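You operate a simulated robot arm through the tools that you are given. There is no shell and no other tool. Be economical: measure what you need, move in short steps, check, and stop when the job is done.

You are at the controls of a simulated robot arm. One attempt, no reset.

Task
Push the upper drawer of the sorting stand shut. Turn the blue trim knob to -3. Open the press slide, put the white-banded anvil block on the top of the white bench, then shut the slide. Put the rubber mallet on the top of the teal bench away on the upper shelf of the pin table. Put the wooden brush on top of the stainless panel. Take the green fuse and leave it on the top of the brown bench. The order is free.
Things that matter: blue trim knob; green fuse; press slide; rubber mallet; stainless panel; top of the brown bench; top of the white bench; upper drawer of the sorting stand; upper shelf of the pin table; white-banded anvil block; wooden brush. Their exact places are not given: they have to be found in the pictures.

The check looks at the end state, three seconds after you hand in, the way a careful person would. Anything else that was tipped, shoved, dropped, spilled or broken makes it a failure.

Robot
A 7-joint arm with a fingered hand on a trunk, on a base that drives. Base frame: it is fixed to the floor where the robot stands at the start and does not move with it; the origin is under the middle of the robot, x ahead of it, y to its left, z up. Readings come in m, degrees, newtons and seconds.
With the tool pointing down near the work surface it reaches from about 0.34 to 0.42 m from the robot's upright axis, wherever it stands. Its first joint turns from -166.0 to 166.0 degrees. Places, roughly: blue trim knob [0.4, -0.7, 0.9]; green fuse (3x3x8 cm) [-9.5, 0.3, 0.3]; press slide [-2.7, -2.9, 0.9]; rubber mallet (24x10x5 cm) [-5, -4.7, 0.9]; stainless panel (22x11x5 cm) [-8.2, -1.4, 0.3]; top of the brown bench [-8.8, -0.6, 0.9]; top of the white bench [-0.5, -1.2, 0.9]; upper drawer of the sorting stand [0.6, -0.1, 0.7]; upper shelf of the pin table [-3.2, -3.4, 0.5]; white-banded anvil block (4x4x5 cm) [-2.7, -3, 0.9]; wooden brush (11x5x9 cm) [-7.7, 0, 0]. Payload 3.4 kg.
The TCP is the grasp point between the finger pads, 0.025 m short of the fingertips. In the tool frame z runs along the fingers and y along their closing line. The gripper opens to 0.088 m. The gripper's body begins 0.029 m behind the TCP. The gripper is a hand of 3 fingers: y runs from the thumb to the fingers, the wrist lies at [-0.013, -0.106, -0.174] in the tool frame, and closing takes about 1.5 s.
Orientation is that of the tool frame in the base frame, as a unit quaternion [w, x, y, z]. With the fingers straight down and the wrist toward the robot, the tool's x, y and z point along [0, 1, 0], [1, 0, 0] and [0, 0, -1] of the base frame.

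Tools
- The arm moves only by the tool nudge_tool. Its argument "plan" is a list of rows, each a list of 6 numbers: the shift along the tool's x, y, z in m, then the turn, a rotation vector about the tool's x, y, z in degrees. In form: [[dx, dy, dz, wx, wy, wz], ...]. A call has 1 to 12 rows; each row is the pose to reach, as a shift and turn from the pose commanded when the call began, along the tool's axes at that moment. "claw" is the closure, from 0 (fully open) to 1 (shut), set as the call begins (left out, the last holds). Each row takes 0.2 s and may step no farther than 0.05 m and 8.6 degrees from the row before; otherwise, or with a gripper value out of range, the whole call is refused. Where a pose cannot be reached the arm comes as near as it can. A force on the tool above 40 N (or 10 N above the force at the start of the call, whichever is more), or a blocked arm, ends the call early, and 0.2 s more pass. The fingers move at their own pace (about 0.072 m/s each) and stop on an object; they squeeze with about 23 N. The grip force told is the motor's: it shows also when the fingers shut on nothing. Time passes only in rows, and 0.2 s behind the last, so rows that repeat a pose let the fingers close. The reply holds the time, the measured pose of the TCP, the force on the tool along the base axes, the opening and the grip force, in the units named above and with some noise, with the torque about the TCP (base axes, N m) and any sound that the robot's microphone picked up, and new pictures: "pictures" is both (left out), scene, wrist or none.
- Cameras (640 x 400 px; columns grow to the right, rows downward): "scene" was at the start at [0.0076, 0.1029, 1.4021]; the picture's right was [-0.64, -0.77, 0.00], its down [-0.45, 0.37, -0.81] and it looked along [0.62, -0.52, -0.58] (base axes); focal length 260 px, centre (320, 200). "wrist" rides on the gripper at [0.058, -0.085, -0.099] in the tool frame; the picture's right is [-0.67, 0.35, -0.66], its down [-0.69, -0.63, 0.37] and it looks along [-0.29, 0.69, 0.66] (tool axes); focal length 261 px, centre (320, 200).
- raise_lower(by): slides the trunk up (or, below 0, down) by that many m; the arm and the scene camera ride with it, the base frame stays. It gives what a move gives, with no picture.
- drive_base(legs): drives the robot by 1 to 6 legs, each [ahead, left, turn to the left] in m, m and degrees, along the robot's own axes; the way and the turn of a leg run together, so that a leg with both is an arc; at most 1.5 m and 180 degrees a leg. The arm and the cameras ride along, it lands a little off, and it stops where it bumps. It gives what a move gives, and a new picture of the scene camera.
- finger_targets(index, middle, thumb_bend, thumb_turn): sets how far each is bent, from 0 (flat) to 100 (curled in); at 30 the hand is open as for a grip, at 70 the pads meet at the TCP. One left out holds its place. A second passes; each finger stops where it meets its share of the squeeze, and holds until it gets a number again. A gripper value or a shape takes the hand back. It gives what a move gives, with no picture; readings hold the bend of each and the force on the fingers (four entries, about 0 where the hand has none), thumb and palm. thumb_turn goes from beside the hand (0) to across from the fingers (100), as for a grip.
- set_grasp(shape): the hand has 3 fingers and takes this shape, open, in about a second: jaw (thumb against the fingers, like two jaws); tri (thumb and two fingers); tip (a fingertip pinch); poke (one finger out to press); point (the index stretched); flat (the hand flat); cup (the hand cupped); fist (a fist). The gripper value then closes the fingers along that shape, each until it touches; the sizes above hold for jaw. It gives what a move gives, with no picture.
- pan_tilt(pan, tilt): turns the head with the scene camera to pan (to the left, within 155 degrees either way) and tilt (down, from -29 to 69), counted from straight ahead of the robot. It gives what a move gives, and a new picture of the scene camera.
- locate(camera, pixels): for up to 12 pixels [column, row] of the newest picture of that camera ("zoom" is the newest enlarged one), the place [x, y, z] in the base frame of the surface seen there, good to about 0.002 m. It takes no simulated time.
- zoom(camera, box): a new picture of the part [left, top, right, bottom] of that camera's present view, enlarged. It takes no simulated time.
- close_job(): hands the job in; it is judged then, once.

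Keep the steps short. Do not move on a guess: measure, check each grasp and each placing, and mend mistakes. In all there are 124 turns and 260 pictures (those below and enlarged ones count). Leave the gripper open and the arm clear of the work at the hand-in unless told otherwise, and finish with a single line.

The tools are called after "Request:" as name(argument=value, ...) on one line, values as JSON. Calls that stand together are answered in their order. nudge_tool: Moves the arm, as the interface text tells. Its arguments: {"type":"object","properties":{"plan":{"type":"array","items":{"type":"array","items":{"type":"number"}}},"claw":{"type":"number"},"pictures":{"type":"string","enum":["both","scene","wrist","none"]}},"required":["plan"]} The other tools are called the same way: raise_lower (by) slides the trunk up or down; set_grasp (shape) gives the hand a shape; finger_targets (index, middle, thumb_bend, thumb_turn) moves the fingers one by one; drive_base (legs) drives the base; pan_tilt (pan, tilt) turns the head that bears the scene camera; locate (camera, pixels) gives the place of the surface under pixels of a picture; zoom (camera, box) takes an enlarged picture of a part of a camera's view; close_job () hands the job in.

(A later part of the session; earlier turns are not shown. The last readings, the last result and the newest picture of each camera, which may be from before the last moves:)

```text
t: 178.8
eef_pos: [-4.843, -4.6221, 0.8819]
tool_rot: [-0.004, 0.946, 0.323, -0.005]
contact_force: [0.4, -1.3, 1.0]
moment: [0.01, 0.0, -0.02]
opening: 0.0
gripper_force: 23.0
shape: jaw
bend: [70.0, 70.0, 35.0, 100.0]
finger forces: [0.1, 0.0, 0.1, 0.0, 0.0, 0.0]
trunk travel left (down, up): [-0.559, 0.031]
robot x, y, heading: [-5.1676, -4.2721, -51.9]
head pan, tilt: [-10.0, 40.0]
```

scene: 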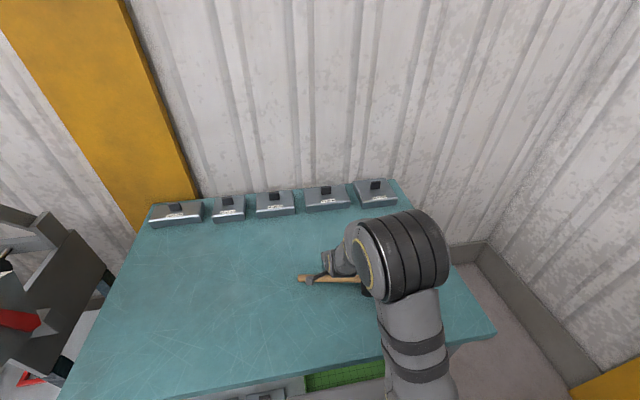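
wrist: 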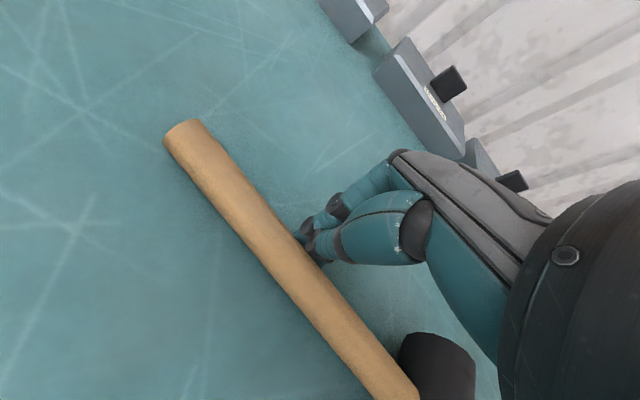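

The handle now lies along the bench. Rise and measure.

Request:
nudge_tool(plan=[[0, 0.01, -0.03, 0, 0, 0], [0, 0.01, -0.07, 0, 0, 0], [0, 0.0, -0.11, 0, 0, 0], [-0.02, -0.03, -0.11, 0, 0, 0], [-0.05, -0.05, -0.11, 0, 0, 0]], claw=0.2, pictures="both")

Request:
zoom(camera="wrist", box=[140, 100, 440, 400])

```text
t: 180.0
eef_pos: [-4.914, -4.6136, 0.9921]
tool_rot: [-0.005, 0.946, 0.323, -0.005]
contact_force: [0.1, 0.3, -0.1]
moment: [0.01, -0.02, 0.02]
opening: 0.0703
gripper_force: 0.0
shape: jaw
bend: [27.0, 34.0, 49.0, 99.0]
finger forces: [0.0, 0.0, 0.0, 0.1, 0.1, 0.1]
trunk travel left (down, up): [-0.559, 0.031]
robot x, y, heading: [-5.1677, -4.2728, -51.8]
head pan, tilt: [-10.0, 40.0]
```

scene: 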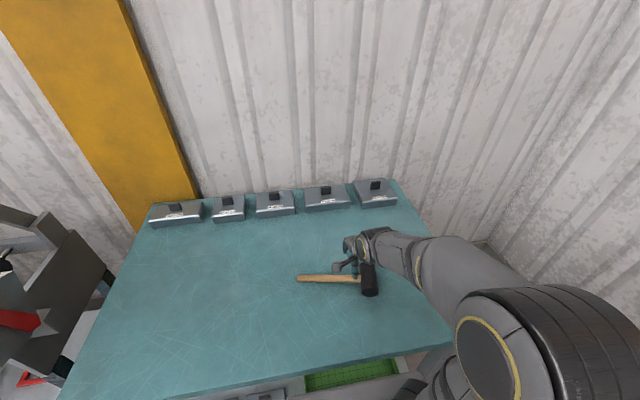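
wrist: 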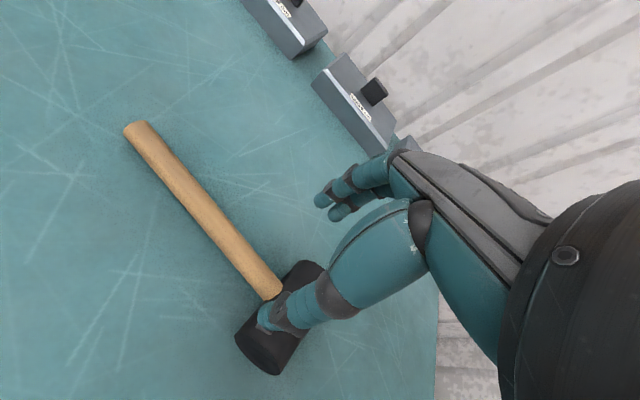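

```text
1.33 times, centred on (290, 250) of wrist
```

zoom: 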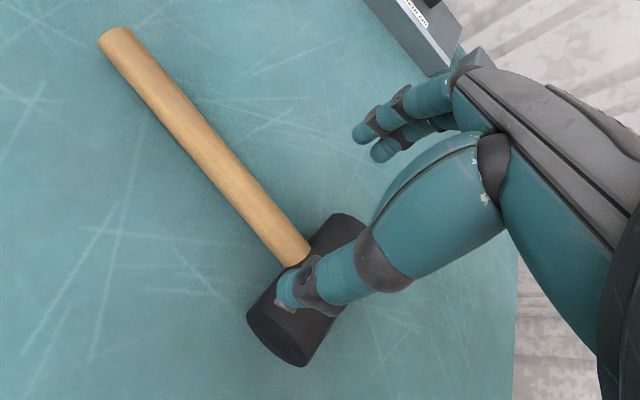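

Request:
locate(camera="wrist", pixels=[[138, 132], [190, 192], [230, 237], [265, 280], [300, 270], [262, 350], [258, 295], [285, 335], [312, 265]])

```text
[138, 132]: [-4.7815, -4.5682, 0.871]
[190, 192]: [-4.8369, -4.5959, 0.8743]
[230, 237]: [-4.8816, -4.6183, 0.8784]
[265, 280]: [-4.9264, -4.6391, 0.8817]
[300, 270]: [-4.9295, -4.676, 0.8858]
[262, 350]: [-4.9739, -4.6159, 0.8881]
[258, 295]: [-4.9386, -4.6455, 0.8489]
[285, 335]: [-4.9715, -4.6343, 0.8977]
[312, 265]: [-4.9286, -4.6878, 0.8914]
```

Handle axis bearing 26°; grip point ≈(−4.911,−4.632). Turn the hand 11.6° clockwise, move over it and down, then close.

Request:
nudge_tool(plan=[[-0.004, 0.008, 0.01, 0, 0, 6], [-0.0086, 0.016, 0.04, 0, 0, 11.6], [-0.0086, 0.016, 0.08, 0, 0, 11.6], [-0.0086, 0.016, 0.1, 0, 0, 11.6], [-0.0086, 0.016, 0.113, 0, 0, 11.6]], pictures="wrist")

```text
t: 181.2
eef_pos: [-4.911, -4.6298, 0.8763]
tool_rot: [-0.004, 0.974, 0.227, -0.005]
contact_force: [-0.4, 0.1, -0.5]
moment: [0.02, -0.01, 0.0]
opening: 0.0706
gripper_force: 0.1
shape: jaw
bend: [27.0, 34.0, 49.0, 99.0]
finger forces: [0.0, 0.0, 0.0, 0.0, 0.0, 0.0]
out of reach, approached as far as the arm can: row 3
trunk travel left (down, up): [-0.559, 0.031]
robot x, y, heading: [-5.166, -4.2724, -51.7]
head pan, tilt: [-10.0, 40.0]
```

wrist: 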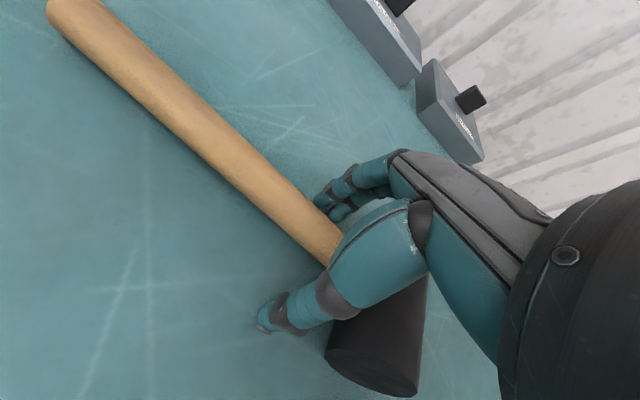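

Request:
nudge_tool(plan=[[0, 0, 0, 0, 0, 0], [0, 0, 0, 0, 0, 0], [0, 0, 0, 0, 0, 0], [0, 0, 0, 0, 0, 0], [0, 0, 0, 0, 0, 0], [0, 0, 0, 0, 0, 0], [0, 0, 0, 0, 0, 0]], claw=1, pictures="none")

Request:
raise_lower(by=0.03)

Request:
nudge_tool(plan=[[0, 0, -0.01, 0, 0, 0], [0, 0, -0.02, 0, 0, 0]], pictures="both")

```text
t: 182.8
eef_pos: [-4.912, -4.6293, 0.8779]
tool_rot: [-0.005, 0.974, 0.226, -0.005]
contact_force: [-1.2, 0.6, -0.8]
moment: [0.0, -0.02, -0.03]
opening: 0.0118
gripper_force: 23.2
shape: jaw
bend: [74.0, 63.0, 76.0, 100.0]
finger forces: [11.1, 3.6, 0.1, 0.1, 16.2, 0.0]
trunk travel left (down, up): [-0.559, 0.031]
robot x, y, heading: [-5.1707, -4.2735, -51.7]
head pan, tilt: [-10.0, 40.0]
```

```text
t: 183.6
eef_pos: [-4.9116, -4.6301, 0.9065]
tool_rot: [-0.004, 0.974, 0.226, -0.006]
contact_force: [-0.6, -0.2, -3.4]
moment: [0.07, -0.03, -0.02]
opening: 0.012
gripper_force: 23.1
shape: jaw
bend: [75.0, 63.0, 76.0, 100.0]
finger forces: [10.7, 5.9, 0.1, 0.0, 15.4, 0.0]
trunk travel left (down, up): [-0.589, 0.001]
robot x, y, heading: [-5.1687, -4.2765, -51.8]
head pan, tilt: [-10.0, 40.0]
```

```text
t: 184.2
eef_pos: [-4.9094, -4.6293, 0.9269]
tool_rot: [-0.004, 0.974, 0.226, -0.005]
contact_force: [-0.5, 0.4, -1.9]
moment: [0.05, -0.07, 0.01]
opening: 0.0118
gripper_force: 22.9
shape: jaw
bend: [75.0, 63.0, 76.0, 100.0]
finger forces: [10.7, 6.2, 0.1, 0.2, 15.1, 0.0]
trunk travel left (down, up): [-0.589, 0.001]
robot x, y, heading: [-5.1659, -4.275, -51.8]
head pan, tilt: [-10.0, 40.0]
```

scene: 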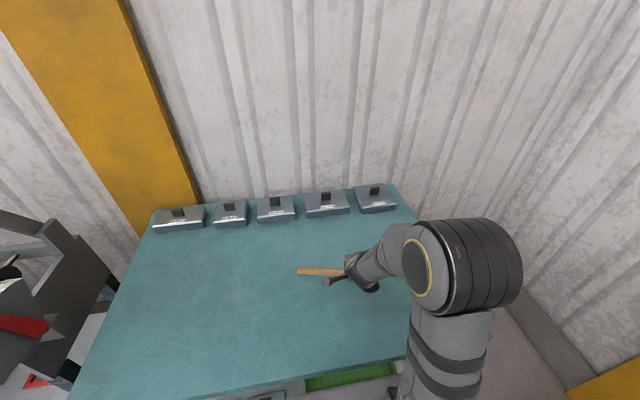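
wrist: 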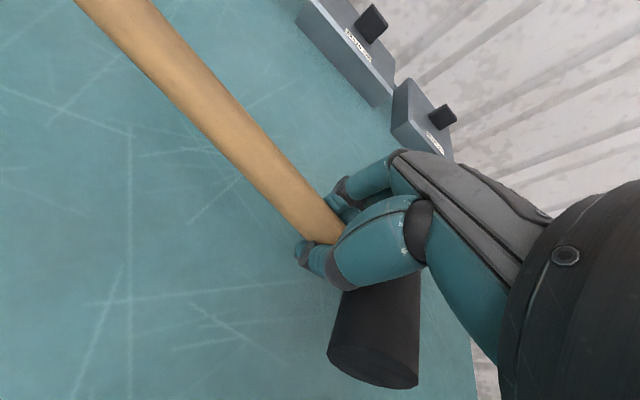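

Request:
locate(camera="wrist", pixels=[[110, 5], [200, 100], [310, 220], [370, 370], [400, 300], [340, 360]])

Request:
nudge_tool(plan=[[0, -0.01, -0.04, 0, 0, 0], [0, -0.03, -0.08, 0, 0, 0]], pictures="none")

```text
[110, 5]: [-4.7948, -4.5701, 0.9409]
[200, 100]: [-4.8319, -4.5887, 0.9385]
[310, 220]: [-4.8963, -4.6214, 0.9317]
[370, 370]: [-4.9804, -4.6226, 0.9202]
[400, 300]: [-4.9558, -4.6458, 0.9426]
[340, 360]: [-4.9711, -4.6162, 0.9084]
```

```text
t: 184.8
eef_pos: [-4.9198, -4.6024, 1.0045]
tool_rot: [-0.002, 0.974, 0.226, -0.006]
contact_force: [0.3, 0.9, -2.8]
moment: [0.04, -0.08, 0.0]
opening: 0.0117
gripper_force: 23.3
shape: jaw
bend: [75.0, 63.0, 76.0, 100.0]
finger forces: [10.5, 6.9, 0.0, 0.1, 14.9, 0.1]
trunk travel left (down, up): [-0.589, 0.001]
robot x, y, heading: [-5.1689, -4.2746, -51.9]
head pan, tilt: [-10.0, 40.0]
```

Mallet is level and firmly held. Back off and drive left to the pin table.

Request:
drive_base(legs=[[-0.5, 0, 0], [0, 1.1, 0], [0, 1.0, 0]])

Request:
raise_lower(by=-0.5)

Request:
pan_tilt(pan=0, tilt=25)

```text
t: 197.6
eef_pos: [-3.6161, -2.9051, 1.0036]
tool_rot: [-0.004, 0.973, 0.232, -0.005]
contact_force: [-0.4, 0.6, -2.0]
moment: [0.03, -0.05, -0.04]
opening: 0.0119
gripper_force: 23.2
shape: jaw
bend: [75.0, 63.0, 77.0, 100.0]
finger forces: [10.7, 5.8, 0.1, 0.1, 14.7, 0.1]
trunk travel left (down, up): [-0.589, 0.001]
robot x, y, heading: [-3.8711, -2.5825, -51.3]
head pan, tilt: [-10.0, 40.0]
```

scene: 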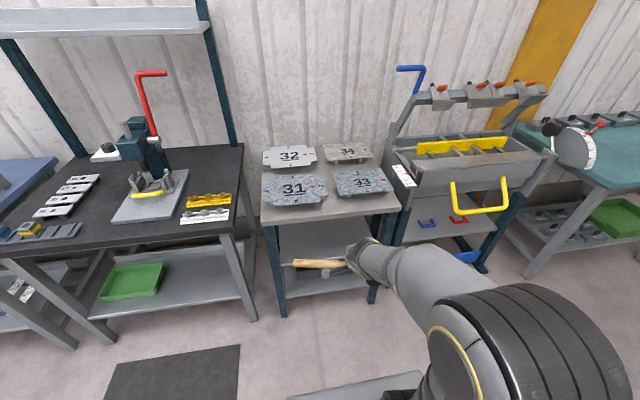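

```text
refused: -0.5 is not a number from -0.4 to 0.4
```

```text
t: 198.4
eef_pos: [-3.6155, -2.9059, 1.004]
tool_rot: [-0.004, 0.973, 0.232, -0.006]
contact_force: [0.3, -0.4, -2.6]
moment: [0.04, -0.06, -0.01]
opening: 0.0118
gripper_force: 23.3
shape: jaw
bend: [75.0, 63.0, 77.0, 100.0]
finger forces: [10.7, 5.7, 0.0, 0.0, 14.7, 0.0]
trunk travel left (down, up): [-0.589, 0.001]
robot x, y, heading: [-3.8696, -2.5773, -50.8]
head pan, tilt: [0.0, 25.0]
```

scene: 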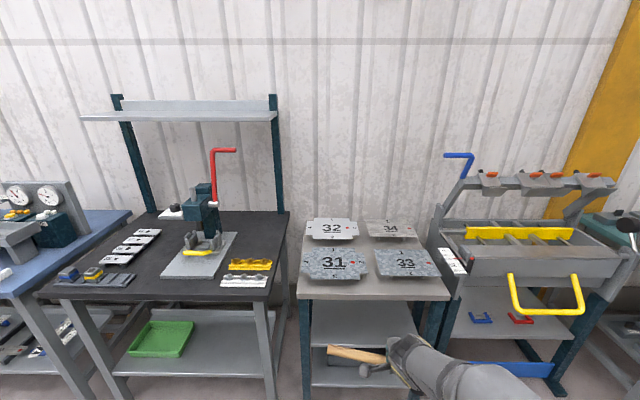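

Lower the trunk 0.4 to look into the shelves.

Request:
raise_lower(by=-0.4)

Request:
pan_tilt(pan=5, tilt=30)

```text
t: 202.2
eef_pos: [-3.6155, -2.9041, 0.6039]
tool_rot: [-0.005, 0.973, 0.231, -0.005]
contact_force: [1.6, 0.1, -3.9]
moment: [0.05, -0.04, 0.0]
opening: 0.012
gripper_force: 23.0
shape: jaw
bend: [75.0, 63.0, 77.0, 100.0]
finger forces: [10.9, 5.6, 0.0, 0.1, 14.7, 0.0]
trunk travel left (down, up): [-0.189, 0.401]
robot x, y, heading: [-3.8686, -2.5801, -51.4]
head pan, tilt: [0.0, 25.0]
```

```text
t: 202.9
eef_pos: [-3.6156, -2.9045, 0.6029]
tool_rot: [-0.004, 0.973, 0.233, -0.005]
contact_force: [0.7, -0.8, -2.9]
moment: [0.05, -0.06, 0.04]
opening: 0.0119
gripper_force: 22.8
shape: jaw
bend: [75.0, 63.0, 77.0, 100.0]
finger forces: [10.9, 5.6, 0.0, 0.0, 14.7, 0.1]
trunk travel left (down, up): [-0.189, 0.401]
robot x, y, heading: [-3.8701, -2.5795, -51.1]
head pan, tilt: [5.0, 30.0]
```

scene: 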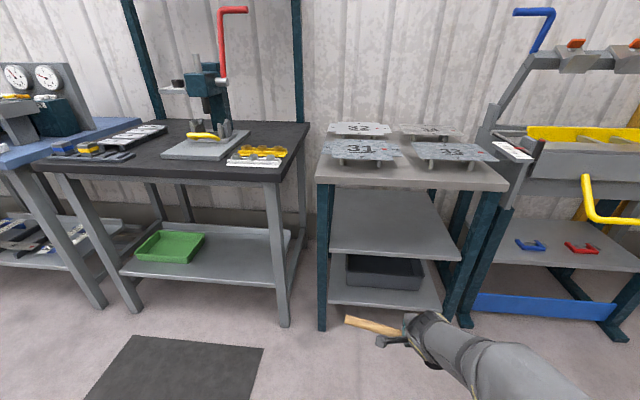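

Request:
locate(camera="scene", pixels=[[330, 250], [460, 258], [400, 215], [395, 240], [320, 180], [505, 188], [320, 186], [335, 200], [430, 190], [325, 330], [465, 325], [500, 200]])

Request:
zoom(camera="scene", box=[300, 150, 530, 340])

```text
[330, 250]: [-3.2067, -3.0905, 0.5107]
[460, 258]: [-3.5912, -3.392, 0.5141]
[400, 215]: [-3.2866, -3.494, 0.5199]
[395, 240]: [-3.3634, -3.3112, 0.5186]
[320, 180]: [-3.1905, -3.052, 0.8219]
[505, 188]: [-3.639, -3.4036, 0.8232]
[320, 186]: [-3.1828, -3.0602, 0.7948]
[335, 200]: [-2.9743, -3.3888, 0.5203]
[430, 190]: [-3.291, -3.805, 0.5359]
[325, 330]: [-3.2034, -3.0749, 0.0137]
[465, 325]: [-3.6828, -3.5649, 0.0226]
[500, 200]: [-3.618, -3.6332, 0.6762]
```

```text
2.11 times, centred on (415, 245) of scene
```

zoom: 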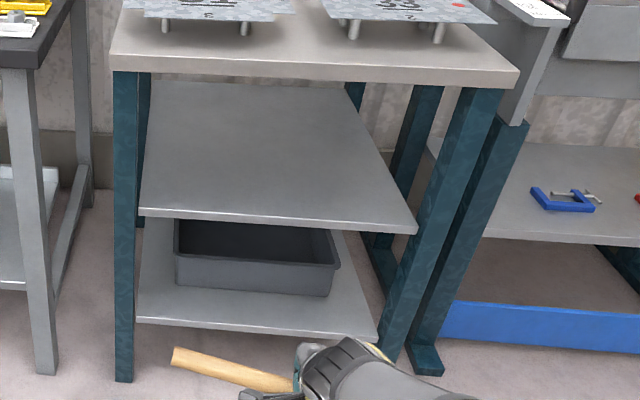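

Upper shelf: z 0.519, front edge at fwd 0.463, lat −4.43…−4.92; tabletop underside ≈0.79. I'll square the hand (yaw −11°), tilt the fingers 10° forward for clearance, and drive in.

Request:
nudge_tool(plan=[[0, 0, 0, -3, 0, -4], [0, 0, 0, -6, 0, -8], [0, 0, 0, -10, 0, -11]], pictures="none")

Request:
drive_base(legs=[[0, -0.06, -0.7], [0.33, 0, 0]])

```text
t: 203.7
eef_pos: [-3.6101, -2.9134, 0.6052]
tool_rot: [0.08, 0.943, 0.323, 0.015]
contact_force: [0.8, 0.4, -2.3]
moment: [0.07, -0.03, -0.04]
opening: 0.0118
gripper_force: 23.0
shape: jaw
bend: [75.0, 63.0, 77.0, 100.0]
finger forces: [10.9, 5.5, 0.0, 0.1, 14.9, 0.0]
out of reach, approached as far as the arm can: row 3
trunk travel left (down, up): [-0.189, 0.401]
robot x, y, heading: [-3.8708, -2.5789, -51.2]
head pan, tilt: [5.0, 30.0]
```

```text
t: 206.4
eef_pos: [-3.4539, -3.2096, 0.6051]
tool_rot: [0.08, 0.944, 0.32, 0.015]
contact_force: [0.5, 0.6, -3.1]
moment: [0.07, -0.02, -0.03]
opening: 0.0117
gripper_force: 22.9
shape: jaw
bend: [75.0, 63.0, 77.0, 100.0]
finger forces: [10.8, 5.3, 0.0, 0.0, 14.7, 0.0]
trunk travel left (down, up): [-0.189, 0.401]
robot x, y, heading: [-3.7098, -2.8745, -51.8]
head pan, tilt: [5.0, 30.0]
```

scene: 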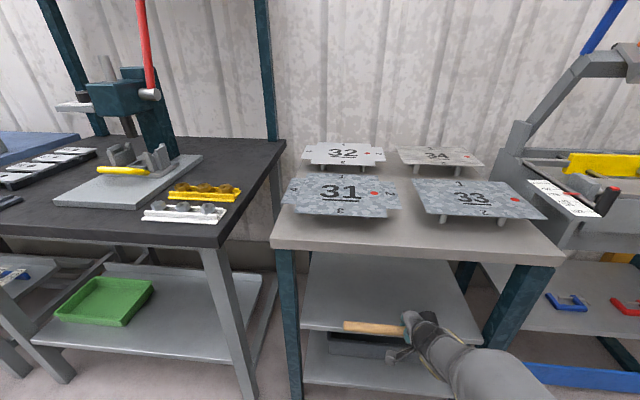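

Request:
nudge_tool(plan=[[0, 0.0295, 0.005, 0, 0, 0], [0, 0.059, 0.0105, 0, 0, 0], [0, 0.0886, 0.0157, 0, 0, 0], [0, 0.118, 0.021, 0, 0, 0]], pictures="both")

Request:
zoom(camera="scene", box=[260, 220, 580, 400])

```text
t: 207.4
eef_pos: [-3.3799, -3.3066, 0.6019]
tool_rot: [0.08, 0.944, 0.32, 0.014]
contact_force: [-0.2, 0.1, -2.8]
moment: [0.05, -0.04, 0.02]
opening: 0.0116
gripper_force: 23.1
shape: jaw
bend: [75.0, 64.0, 77.0, 100.0]
finger forces: [11.0, 5.0, 0.0, 0.1, 14.8, 0.0]
out of reach, approached as far as the arm can: row 1, 2
trunk travel left (down, up): [-0.189, 0.401]
robot x, y, heading: [-3.7091, -2.8726, -51.7]
head pan, tilt: [5.0, 30.0]
```

scene: 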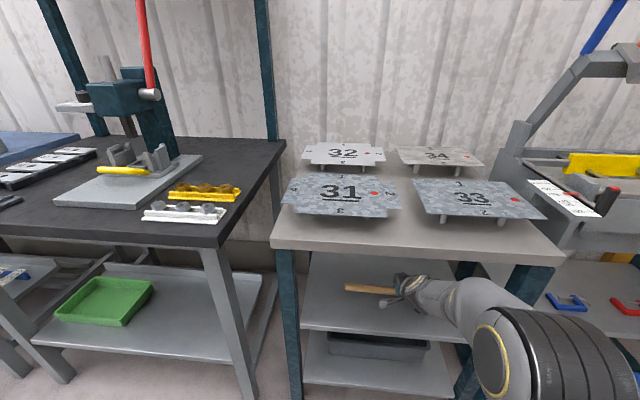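
wrist: 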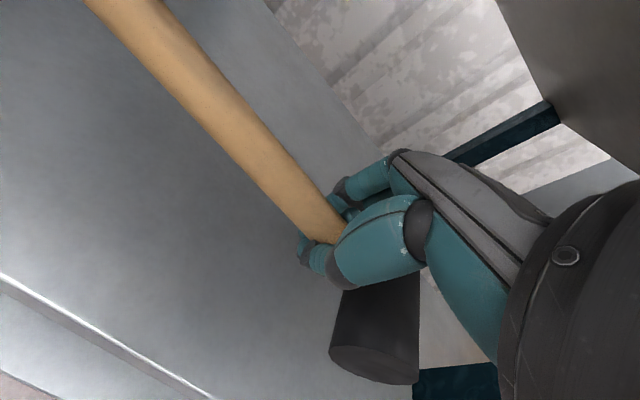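

```text
2.00 times, centred on (420, 310) of scene
```

zoom: 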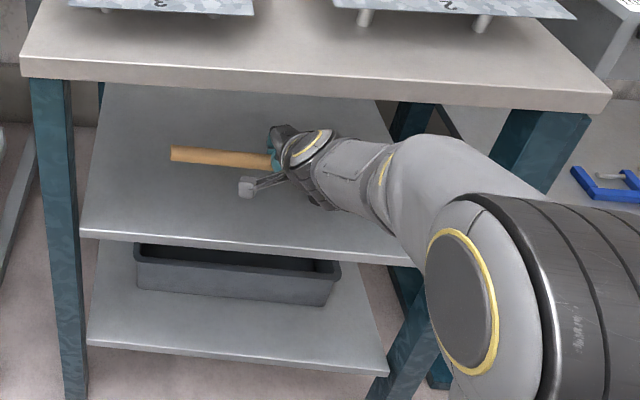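

Request:
locate(camera="wrist", pixels=[[375, 365], [345, 355], [410, 380], [130, 15], [310, 225], [200, 395], [390, 290]])

Request:
locate(camera="zoom", pixels=[[400, 155], [430, 145], [480, 150], [470, 90], [400, 200], [300, 150], [350, 150]])

```text
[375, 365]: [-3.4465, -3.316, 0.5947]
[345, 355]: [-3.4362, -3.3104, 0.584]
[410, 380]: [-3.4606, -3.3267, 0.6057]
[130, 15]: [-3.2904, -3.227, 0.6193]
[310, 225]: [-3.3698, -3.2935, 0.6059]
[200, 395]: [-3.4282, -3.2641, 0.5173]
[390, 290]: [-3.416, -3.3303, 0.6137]
```

```text
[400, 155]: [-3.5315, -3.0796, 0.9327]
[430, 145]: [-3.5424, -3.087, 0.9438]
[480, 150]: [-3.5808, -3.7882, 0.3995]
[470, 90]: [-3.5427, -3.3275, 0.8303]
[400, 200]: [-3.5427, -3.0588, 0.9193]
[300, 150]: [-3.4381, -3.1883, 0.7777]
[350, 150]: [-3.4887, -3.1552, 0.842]
```

Head front is 3 cm inside the shelf edge, forearm 4.5 cm from the tabletop. Go 1 cm deeper and lower until contact.

Request:
nudge_tool(plan=[[0, 0.008, 0.012, 0, 0, 0], [0, 0.005, 0.03, 0, 0, 0], [0, 0.003, 0.042, 0, 0, 0], [0, 0.002, 0.047, 0, 0, 0], [0, 0.001, 0.052, 0, 0, 0], [0, 0.0, 0.057, 0, 0, 0]], pictures="wrist")

```text
t: 208.8
eef_pos: [-3.3756, -3.3136, 0.5463]
tool_rot: [0.08, 0.944, 0.321, 0.014]
contact_force: [0.8, 0.1, -2.4]
moment: [0.03, 0.03, -0.01]
opening: 0.0119
gripper_force: 22.8
shape: jaw
bend: [75.0, 73.0, 77.0, 100.0]
finger forces: [12.8, 3.5, 0.0, 0.1, 13.6, 0.0]
trunk travel left (down, up): [-0.189, 0.401]
robot x, y, heading: [-3.7128, -2.8751, -51.5]
head pan, tilt: [5.0, 30.0]
```

wrist: 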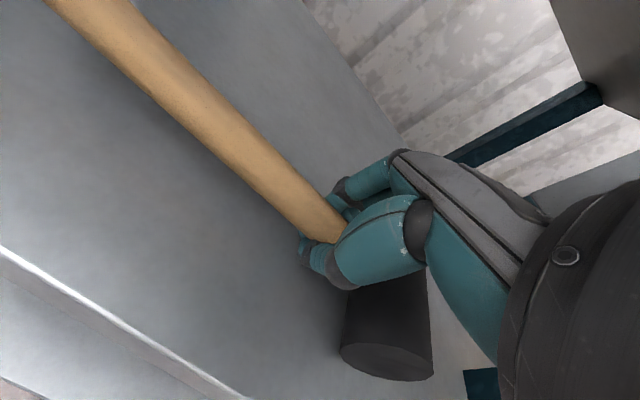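

Request:
locate(camera="wrist", pixels=[[100, 10], [200, 110], [310, 220], [350, 360], [425, 375], [380, 345], [390, 290], [150, 250]])

```text
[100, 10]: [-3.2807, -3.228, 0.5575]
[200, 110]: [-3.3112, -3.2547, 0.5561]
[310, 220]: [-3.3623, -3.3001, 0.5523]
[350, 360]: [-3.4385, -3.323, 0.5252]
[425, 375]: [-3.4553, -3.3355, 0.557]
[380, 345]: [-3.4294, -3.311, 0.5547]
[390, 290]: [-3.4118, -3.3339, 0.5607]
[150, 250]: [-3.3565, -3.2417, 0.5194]
```

Head rests on the shelf; handle end ~1.7 cm above. Release and withdraw up 2 cm then straight back.

Request:
nudge_tool(plan=[[0, 0, 0, 0, 0, 0], [0, 0, 0, 0, 0, 0], [0, 0, 0, 0, 0, 0], [0, 0, 0, 0, 0, 0], [0, 0, 0, 0, 0, 0]], claw=0.2, pictures="wrist")

```text
t: 210.0
eef_pos: [-3.3753, -3.3125, 0.5496]
tool_rot: [0.083, 0.944, 0.32, 0.015]
contact_force: [3.0, -2.4, 36.3]
moment: [0.61, 0.36, -0.01]
opening: 0.0577
gripper_force: 0.1
shape: jaw
bend: [27.0, 34.0, 65.0, 100.0]
finger forces: [0.0, 0.0, 0.1, 0.0, 36.9, 0.0]
trunk travel left (down, up): [-0.189, 0.401]
robot x, y, heading: [-3.7083, -2.8728, -51.5]
head pan, tilt: [5.0, 30.0]
```

wrist: 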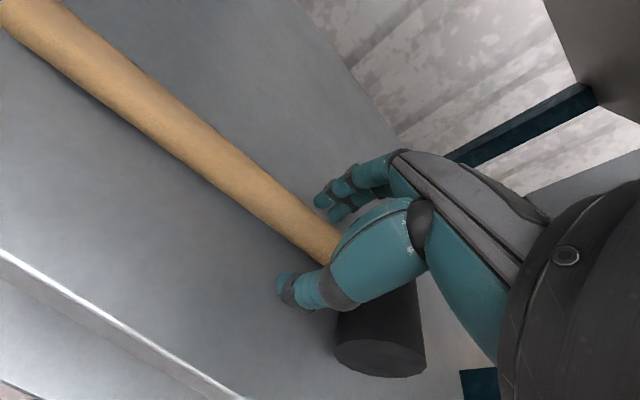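

Thumb presses the shelf; rise 7 cm, then back out.

Request:
nudge_tool(plan=[[0, 0.002, -0.012, 0, 0, 0], [0, 0.006, -0.035, 0, 0, 0], [0, 0.011, -0.065, 0, 0, 0], [0, -0.019, -0.071, 0, 0, 0], [0, -0.058, -0.078, 0, 0, 0], [0, -0.098, -0.085, 0, 0, 0]], pictures="both")

```text
t: 211.4
eef_pos: [-3.4437, -3.2269, 0.6164]
tool_rot: [0.08, 0.944, 0.319, 0.015]
contact_force: [-0.8, -0.3, 0.8]
moment: [-0.04, -0.04, 0.03]
opening: 0.0704
gripper_force: 0.0
shape: jaw
bend: [27.0, 34.0, 49.0, 99.0]
finger forces: [0.1, 0.0, 0.0, 0.0, 0.0, 0.0]
trunk travel left (down, up): [-0.189, 0.401]
robot x, y, heading: [-3.7124, -2.8738, -51.4]
head pan, tilt: [5.0, 30.0]
```

scene: 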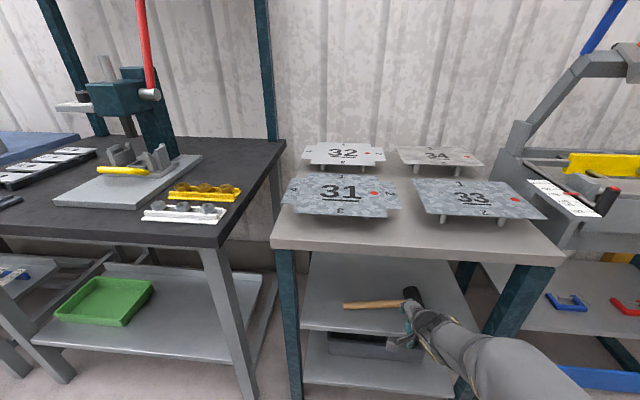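
wrist: 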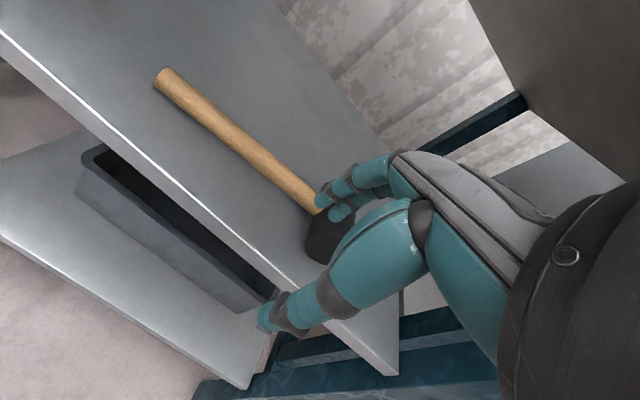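

Mallet is on the shelf. Back out, restore the tilt and trunk height, and drive toward the far end of the hall.

Request:
drive_base(legs=[[-0.3, 0, 0], [0, -1.4, 0]])

Request:
nudge_tool(plan=[[0, 0, 0, 5, 0, 0], [0, 0, 0, 10, 0, 0]], pictures="none")

Request:
raise_lower(by=0.35)

Request:
pan_tilt(pan=-115, tilt=25)

```text
t: 219.9
eef_pos: [-4.7022, -3.8509, 0.6174]
tool_rot: [0.08, 0.942, 0.324, 0.014]
contact_force: [-0.3, -0.1, 0.0]
moment: [0.0, 0.01, -0.02]
opening: 0.0702
gripper_force: 0.0
shape: jaw
bend: [27.0, 34.0, 49.0, 99.0]
finger forces: [0.1, 0.0, 0.0, 0.1, 0.0, 0.1]
trunk travel left (down, up): [-0.189, 0.401]
robot x, y, heading: [-4.9718, -3.4991, -51.1]
head pan, tilt: [5.0, 30.0]
```

scene: 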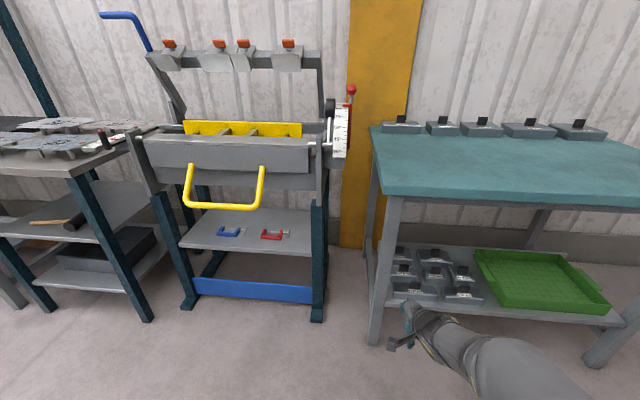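

```text
t: 220.5
eef_pos: [-4.7006, -3.8565, 0.626]
tool_rot: [0.056, 0.947, 0.317, 0.001]
contact_force: [0.3, 0.4, -1.0]
moment: [0.02, 0.01, 0.02]
opening: 0.0703
gripper_force: 0.1
shape: jaw
bend: [27.0, 34.0, 49.0, 99.0]
finger forces: [0.0, 0.0, 0.0, 0.0, 0.0, 0.1]
out of reach, approached as far as the arm can: row 1, 2
trunk travel left (down, up): [-0.189, 0.401]
robot x, y, heading: [-4.9705, -3.4957, -50.7]
head pan, tilt: [5.0, 30.0]
```

```text
t: 223.9
eef_pos: [-4.7014, -3.8552, 0.9763]
tool_rot: [0.056, 0.947, 0.317, 0.0]
contact_force: [-0.3, 0.7, -0.3]
moment: [-0.02, 0.0, 0.01]
opening: 0.0703
gripper_force: 0.1
shape: jaw
bend: [27.0, 34.0, 49.0, 99.0]
finger forces: [0.0, 0.0, 0.0, 0.1, 0.0, 0.0]
trunk travel left (down, up): [-0.539, 0.051]
robot x, y, heading: [-4.9718, -3.5008, -51.0]
head pan, tilt: [5.0, 30.0]
```

```text
t: 225.9
eef_pos: [-4.7013, -3.8552, 0.9771]
tool_rot: [0.056, 0.947, 0.318, 0.001]
contact_force: [0.5, -0.4, 0.1]
moment: [-0.06, -0.02, -0.03]
opening: 0.0707
gripper_force: 0.0
shape: jaw
bend: [27.0, 34.0, 49.0, 99.0]
finger forces: [0.0, 0.0, 0.1, 0.0, 0.0, 0.0]
trunk travel left (down, up): [-0.539, 0.051]
robot x, y, heading: [-4.9693, -3.5014, -50.9]
head pan, tilt: [-115.0, 25.0]
```

scene: 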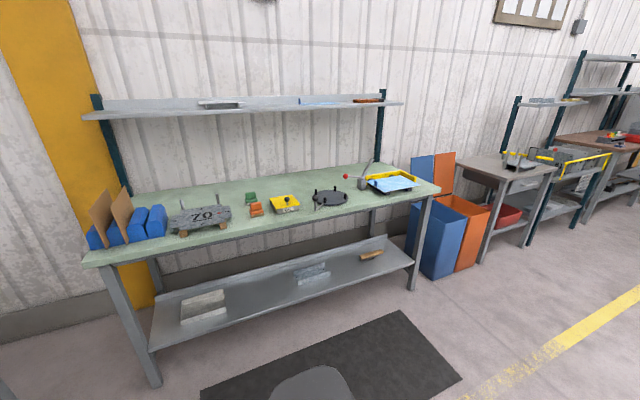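

Request:
locate(camera="scene", pixels=[[95, 262], [435, 192], [420, 275], [482, 262], [550, 165], [605, 155], [400, 315], [590, 175], [520, 235], [635, 145]])

Request:
pan_tilt(pan=-150, tilt=20)

```text
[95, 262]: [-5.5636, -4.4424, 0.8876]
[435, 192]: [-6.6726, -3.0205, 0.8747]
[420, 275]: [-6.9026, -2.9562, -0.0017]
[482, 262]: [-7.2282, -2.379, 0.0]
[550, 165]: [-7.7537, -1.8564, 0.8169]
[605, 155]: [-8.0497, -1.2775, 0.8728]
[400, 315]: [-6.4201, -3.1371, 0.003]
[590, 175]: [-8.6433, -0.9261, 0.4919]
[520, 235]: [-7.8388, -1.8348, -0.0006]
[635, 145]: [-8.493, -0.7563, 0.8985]
```

```text
t: 226.9
eef_pos: [-4.7008, -3.8559, 0.9761]
tool_rot: [0.056, 0.946, 0.318, 0.0]
contact_force: [0.8, 0.0, 0.3]
moment: [0.04, 0.02, -0.03]
opening: 0.07
gripper_force: 0.0
shape: jaw
bend: [27.0, 34.0, 49.0, 99.0]
finger forces: [0.0, 0.0, 0.0, 0.0, 0.0, 0.1]
trunk travel left (down, up): [-0.539, 0.051]
robot x, y, heading: [-4.9681, -3.5017, -51.1]
head pan, tilt: [-150.0, 20.0]
```

scene: 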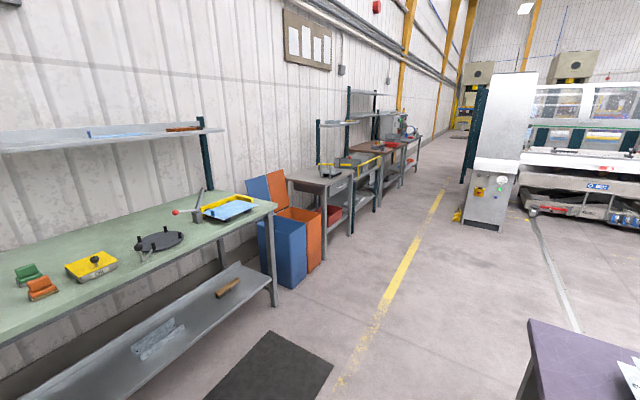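

Turn to face the end wall and drive right along that row to the stainless panel area, stopping to look.

Request:
drive_base(legs=[[0, 0, -91], [0.35, 0, 0], [0, -1.4, 0], [0, -1.3, 0]])

Request:
pan_tilt(pan=-40, tilt=35)

```text
t: 245.5
eef_pos: [-7.1777, -1.8117, 0.976]
tool_rot: [0.039, 0.879, -0.474, -0.041]
contact_force: [0.2, -0.2, -0.2]
moment: [0.03, -0.02, -0.03]
opening: 0.0701
gripper_force: 0.1
shape: jaw
bend: [27.0, 34.0, 49.0, 99.0]
finger forces: [0.0, 0.0, 0.0, 0.1, 0.0, 0.1]
trunk travel left (down, up): [-0.539, 0.051]
robot x, y, heading: [-6.8038, -1.5664, -144.6]
head pan, tilt: [-150.0, 20.0]
```

scene: 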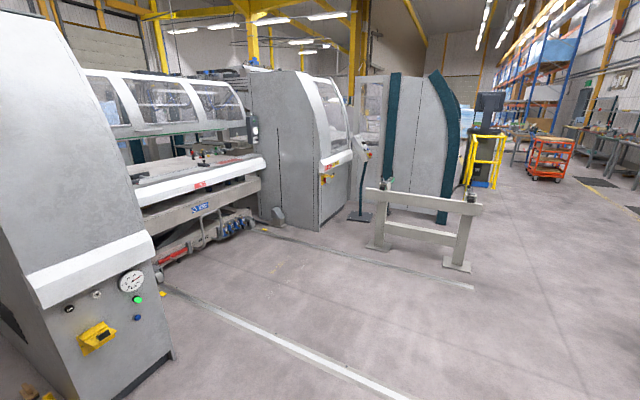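

```text
t: 247.4
eef_pos: [-7.1777, -1.8128, 0.9766]
tool_rot: [0.038, 0.879, -0.474, -0.041]
contact_force: [0.2, -0.4, -0.2]
moment: [-0.01, 0.03, -0.01]
opening: 0.07
gripper_force: 0.0
shape: jaw
bend: [27.0, 34.0, 49.0, 99.0]
finger forces: [0.0, 0.0, 0.0, 0.1, 0.1, 0.1]
trunk travel left (down, up): [-0.539, 0.051]
robot x, y, heading: [-6.7994, -1.5717, -144.7]
head pan, tilt: [-40.0, 35.0]
```

scene: 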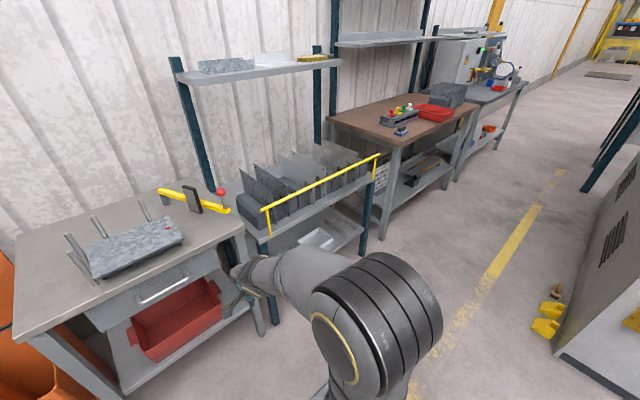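

Request:
locate(camera="scene", pixels=[[557, 290], [557, 297], [545, 315], [320, 238], [310, 245], [335, 255], [440, 165], [490, 130], [380, 160], [400, 140], [330, 190], [465, 115]])

Request:
zoom(camera="scene", box=[500, 240, 640, 380])

Request:
zoom(camera="scene", box=[220, 80, 540, 280])

```text
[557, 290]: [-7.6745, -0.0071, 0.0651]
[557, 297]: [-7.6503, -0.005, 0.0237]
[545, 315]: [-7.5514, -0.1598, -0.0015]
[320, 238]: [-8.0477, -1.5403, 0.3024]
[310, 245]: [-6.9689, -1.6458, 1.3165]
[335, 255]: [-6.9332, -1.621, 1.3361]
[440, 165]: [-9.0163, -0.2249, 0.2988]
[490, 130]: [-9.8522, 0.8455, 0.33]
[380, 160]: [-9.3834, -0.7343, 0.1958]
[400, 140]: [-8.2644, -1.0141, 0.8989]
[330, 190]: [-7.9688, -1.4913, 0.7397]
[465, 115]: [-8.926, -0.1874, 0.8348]
```

```text
2.86 times, centred on (570, 310) of scene
```

zoom: 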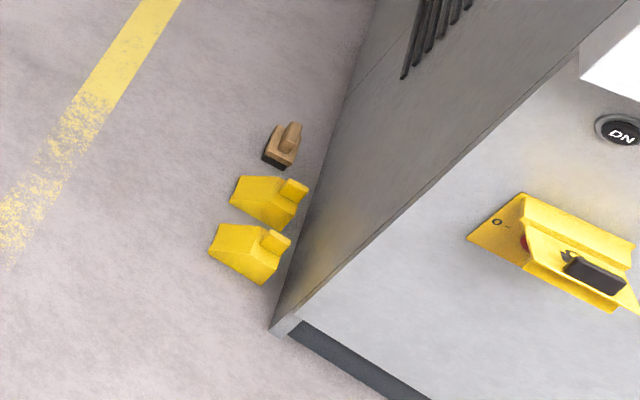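

```text
2.00 times, centred on (380, 180) of scene
```

zoom: 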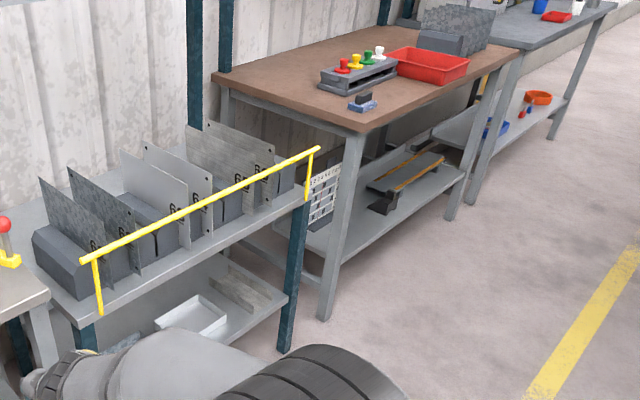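

The brush (wood, standing on the floor) is at ≈(−7.67,0.0) beside the cabinet wall and two yellow chocks. I'll approach it from the aisle: turn to face the cabinet, keep toward the benches, and slide over.

Request:
drive_base(legs=[[0, 0, -177.3], [-0.25, 0, 0], [0, 1.4, 0]])

Request:
pan_tilt(pan=15, tilt=50)

```text
t: 262.5
eef_pos: [-7.3205, -0.3777, 0.9754]
tool_rot: [0.04, 0.518, 0.854, 0.033]
contact_force: [5.7, -12.5, 2.8]
moment: [0.45, 0.08, -0.45]
opening: 0.0703
gripper_force: 0.0
shape: jaw
bend: [27.0, 34.0, 49.0, 99.0]
finger forces: [14.1, 0.0, 0.0, 0.0, 0.0, 0.0]
trunk travel left (down, up): [-0.539, 0.051]
robot x, y, heading: [-7.7122, -0.5875, 31.0]
head pan, tilt: [-40.0, 35.0]
stopped in leg 3: the force on the tool passed its limit at 51 N (the readings are from after the stop); the commanded pose is now the measured one
```

scene: 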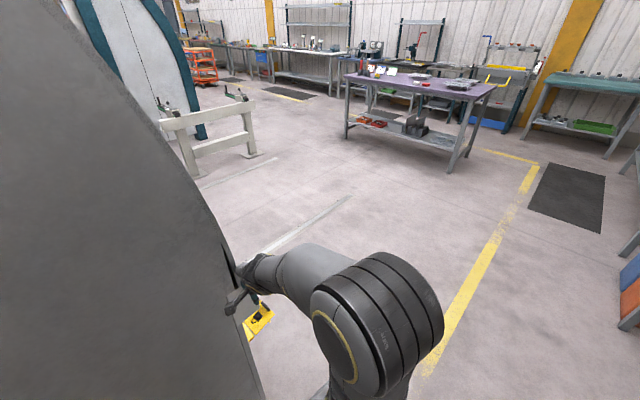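

```text
t: 263.7
eef_pos: [-7.3202, -0.3772, 0.9767]
tool_rot: [0.039, 0.517, 0.855, 0.035]
contact_force: [7.6, -18.0, 2.5]
moment: [0.59, 0.15, -0.6]
opening: 0.0703
gripper_force: 0.0
shape: jaw
bend: [27.0, 34.0, 49.0, 99.0]
finger forces: [19.6, 0.0, 0.1, 0.0, 0.1, 0.0]
trunk travel left (down, up): [-0.539, 0.051]
robot x, y, heading: [-7.7102, -0.5843, 31.4]
head pan, tilt: [15.0, 50.0]
```

scene: 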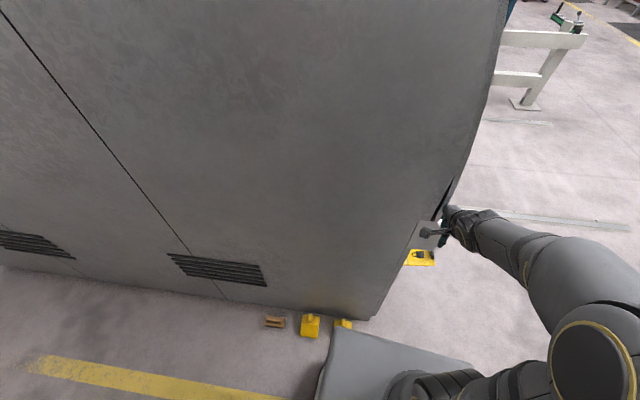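

The finger touched the cabinet front. Step back away first, then measure the wall and brush.

Request:
drive_base(legs=[[0, -0.08, 0], [-0.25, 0, 6.5]])

Request:
locate(camera="scene", pixels=[[320, 200], [250, 250]])

Request:
pan_tilt(pan=30, tilt=50)

```text
t: 266.2
eef_pos: [-7.509, -0.5426, 0.9765]
tool_rot: [0.039, 0.466, 0.883, 0.036]
contact_force: [0.3, 0.5, -0.1]
moment: [-0.02, 0.01, 0.01]
opening: 0.0702
gripper_force: 0.0
shape: jaw
bend: [27.0, 34.0, 49.0, 99.0]
finger forces: [0.0, 0.0, 0.1, 0.1, 0.0, 0.0]
trunk travel left (down, up): [-0.539, 0.051]
robot x, y, heading: [-7.8746, -0.798, 37.7]
head pan, tilt: [15.0, 50.0]
```

scene: 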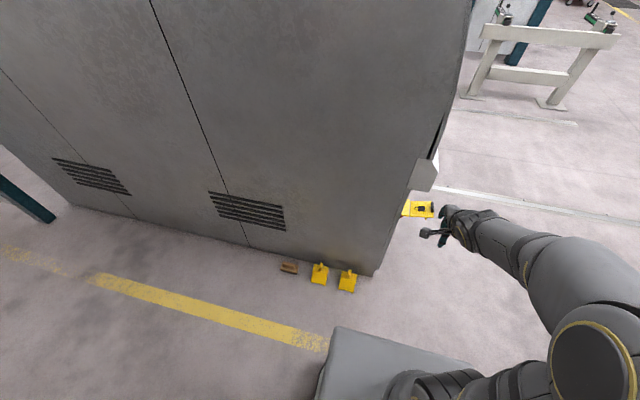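

```text
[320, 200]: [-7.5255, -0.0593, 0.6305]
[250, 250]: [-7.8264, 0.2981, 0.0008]
```

```text
t: 267.0
eef_pos: [-7.508, -0.5414, 0.9762]
tool_rot: [0.039, 0.467, 0.883, 0.036]
contact_force: [0.3, -0.7, 0.0]
moment: [0.03, 0.03, 0.01]
opening: 0.0703
gripper_force: 0.0
shape: jaw
bend: [27.0, 34.0, 49.0, 99.0]
finger forces: [0.0, 0.0, 0.0, 0.0, 0.0, 0.1]
trunk travel left (down, up): [-0.539, 0.051]
robot x, y, heading: [-7.8774, -0.7969, 37.5]
head pan, tilt: [30.0, 50.0]
```

scene: 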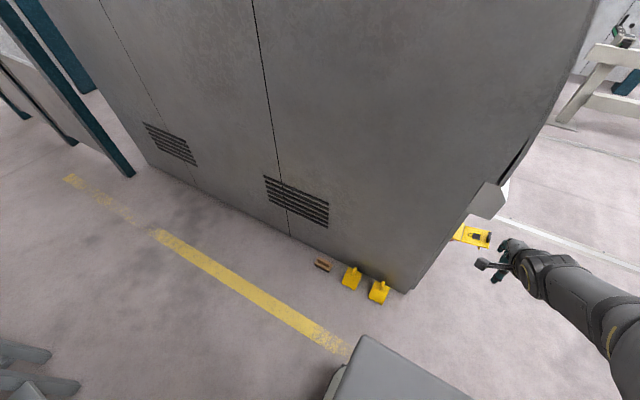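

Request:
zoom(camera="scene", box=[300, 245, 410, 310])

Request:
locate(camera="zoom", pixels=[[135, 110], [110, 112], [165, 125], [150, 155], [120, 145], [180, 150], [300, 165], [295, 235], [465, 250], [420, 310], [140, 80]])

```text
5.82 times, centred on (355, 278) of scene
```

zoom: 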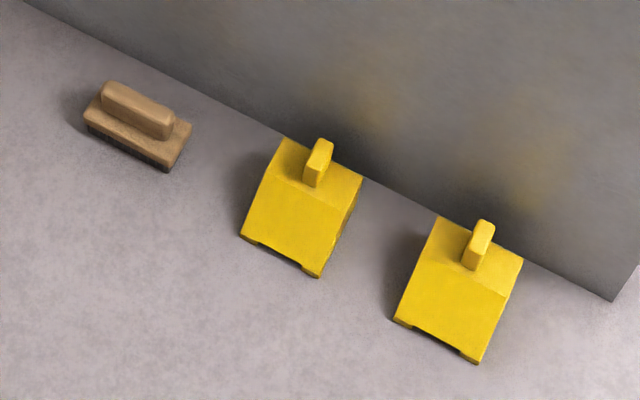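

```text
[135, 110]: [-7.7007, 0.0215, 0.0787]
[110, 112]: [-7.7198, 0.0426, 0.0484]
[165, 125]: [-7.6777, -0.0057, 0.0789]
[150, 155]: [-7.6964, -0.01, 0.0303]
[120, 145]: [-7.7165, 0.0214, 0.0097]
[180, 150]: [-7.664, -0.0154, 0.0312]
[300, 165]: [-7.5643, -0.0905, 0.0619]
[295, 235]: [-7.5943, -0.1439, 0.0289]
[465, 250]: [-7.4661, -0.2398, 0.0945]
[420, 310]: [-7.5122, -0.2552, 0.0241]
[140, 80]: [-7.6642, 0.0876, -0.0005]
```

Request:
locate(camera="zoom", pixels=[[115, 87], [140, 100], [165, 115], [108, 95], [168, 128], [95, 108], [185, 130], [172, 120], [100, 125], [165, 165]])

```text
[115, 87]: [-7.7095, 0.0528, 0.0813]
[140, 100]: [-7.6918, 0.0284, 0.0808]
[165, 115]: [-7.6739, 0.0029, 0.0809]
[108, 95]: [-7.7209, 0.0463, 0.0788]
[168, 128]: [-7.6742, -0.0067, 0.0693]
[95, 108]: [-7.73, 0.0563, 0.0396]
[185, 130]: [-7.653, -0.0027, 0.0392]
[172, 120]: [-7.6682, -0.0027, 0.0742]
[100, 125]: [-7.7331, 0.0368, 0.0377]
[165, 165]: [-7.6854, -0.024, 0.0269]
```

Brush centre ≈ fwd −4.75, lat −6.05, ridge along the wall, top z 0.082; wall at lat −5.97. Slide 0.56 m left, then lower the trunk.

Request:
drive_base(legs=[[0, 0.56, 0.5]])

Request:
raise_lower(by=-0.4)

Request:
nudge_tool(plan=[[0, 0, 0.03, 3, 0, 0], [0, 0, 0.07, 5, 0, 0], [0, 0, 0.11, 5, 0, 0], [0, 0, 0.15, 5, 0, 0]], pictures="both")

```text
t: 270.2
eef_pos: [-7.8626, -0.0894, 0.9757]
tool_rot: [0.039, 0.462, 0.885, 0.036]
contact_force: [0.3, -0.2, -0.3]
moment: [-0.01, -0.02, 0.01]
opening: 0.0702
gripper_force: 0.1
shape: jaw
bend: [27.0, 34.0, 49.0, 99.0]
finger forces: [0.0, 0.1, 0.1, 0.0, 0.0, 0.0]
trunk travel left (down, up): [-0.539, 0.051]
robot x, y, heading: [-8.2241, -0.3509, 38.3]
head pan, tilt: [30.0, 50.0]
```

scene: 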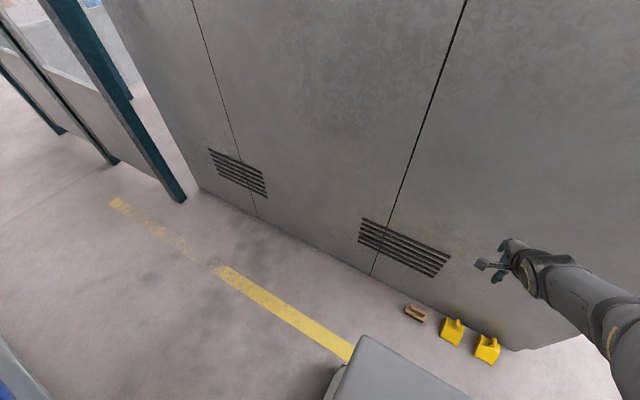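

```text
t: 274.1
eef_pos: [-7.8629, -0.0897, 0.5756]
tool_rot: [0.038, 0.462, 0.885, 0.036]
contact_force: [1.0, 0.4, 0.0]
moment: [-0.01, 0.03, -0.02]
opening: 0.0704
gripper_force: 0.1
shape: jaw
bend: [27.0, 34.0, 49.0, 99.0]
finger forces: [0.0, 0.0, 0.1, 0.0, 0.0, 0.0]
trunk travel left (down, up): [-0.139, 0.451]
robot x, y, heading: [-8.2264, -0.3433, 38.3]
head pan, tilt: [30.0, 50.0]
```

```text
t: 275.1
eef_pos: [-7.8478, -0.0837, 0.4275]
tool_rot: [0.018, 0.464, 0.886, -0.003]
contact_force: [0.7, 0.3, -0.7]
moment: [0.02, 0.02, 0.0]
opening: 0.0703
gripper_force: 0.0
shape: jaw
bend: [27.0, 34.0, 49.0, 99.0]
finger forces: [0.0, 0.0, 0.0, 0.1, 0.1, 0.0]
out of reach, approached as far as the arm can: row 1
trunk travel left (down, up): [-0.139, 0.451]
robot x, y, heading: [-8.2256, -0.349, 38.4]
head pan, tilt: [30.0, 50.0]
```

scene: 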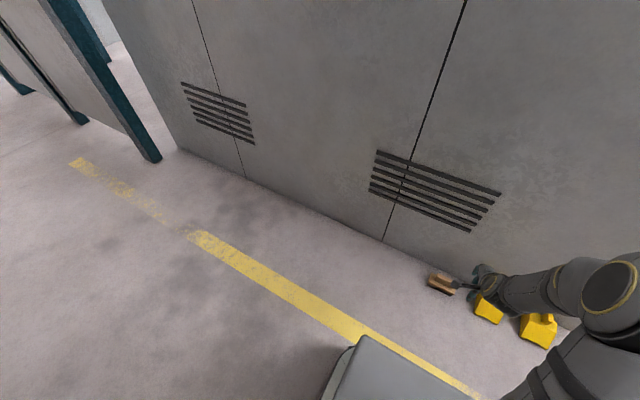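
wrist: 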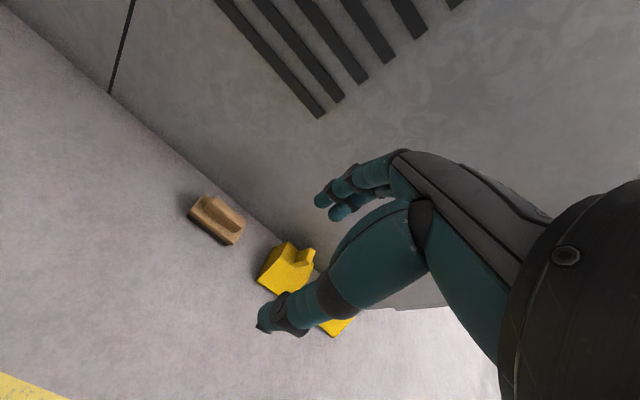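

Request:
locate(camera="wrist", pixels=[[215, 212], [205, 202], [230, 222], [222, 217], [242, 235], [185, 213], [226, 243], [290, 250]])

Request:
zoom(camera="wrist", box=[170, 170, 330, 290])

```text
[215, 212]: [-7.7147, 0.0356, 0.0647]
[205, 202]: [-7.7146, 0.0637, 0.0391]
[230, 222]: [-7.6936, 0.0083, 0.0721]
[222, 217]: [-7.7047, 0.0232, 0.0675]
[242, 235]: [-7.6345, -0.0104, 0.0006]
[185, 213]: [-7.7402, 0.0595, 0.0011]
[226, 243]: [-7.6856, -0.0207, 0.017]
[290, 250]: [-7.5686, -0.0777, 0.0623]
```

```text
3.33 times, centred on (250, 230) of wrist
```

zoom: 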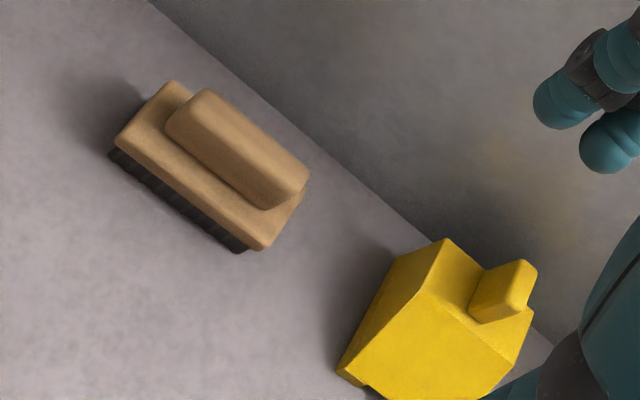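

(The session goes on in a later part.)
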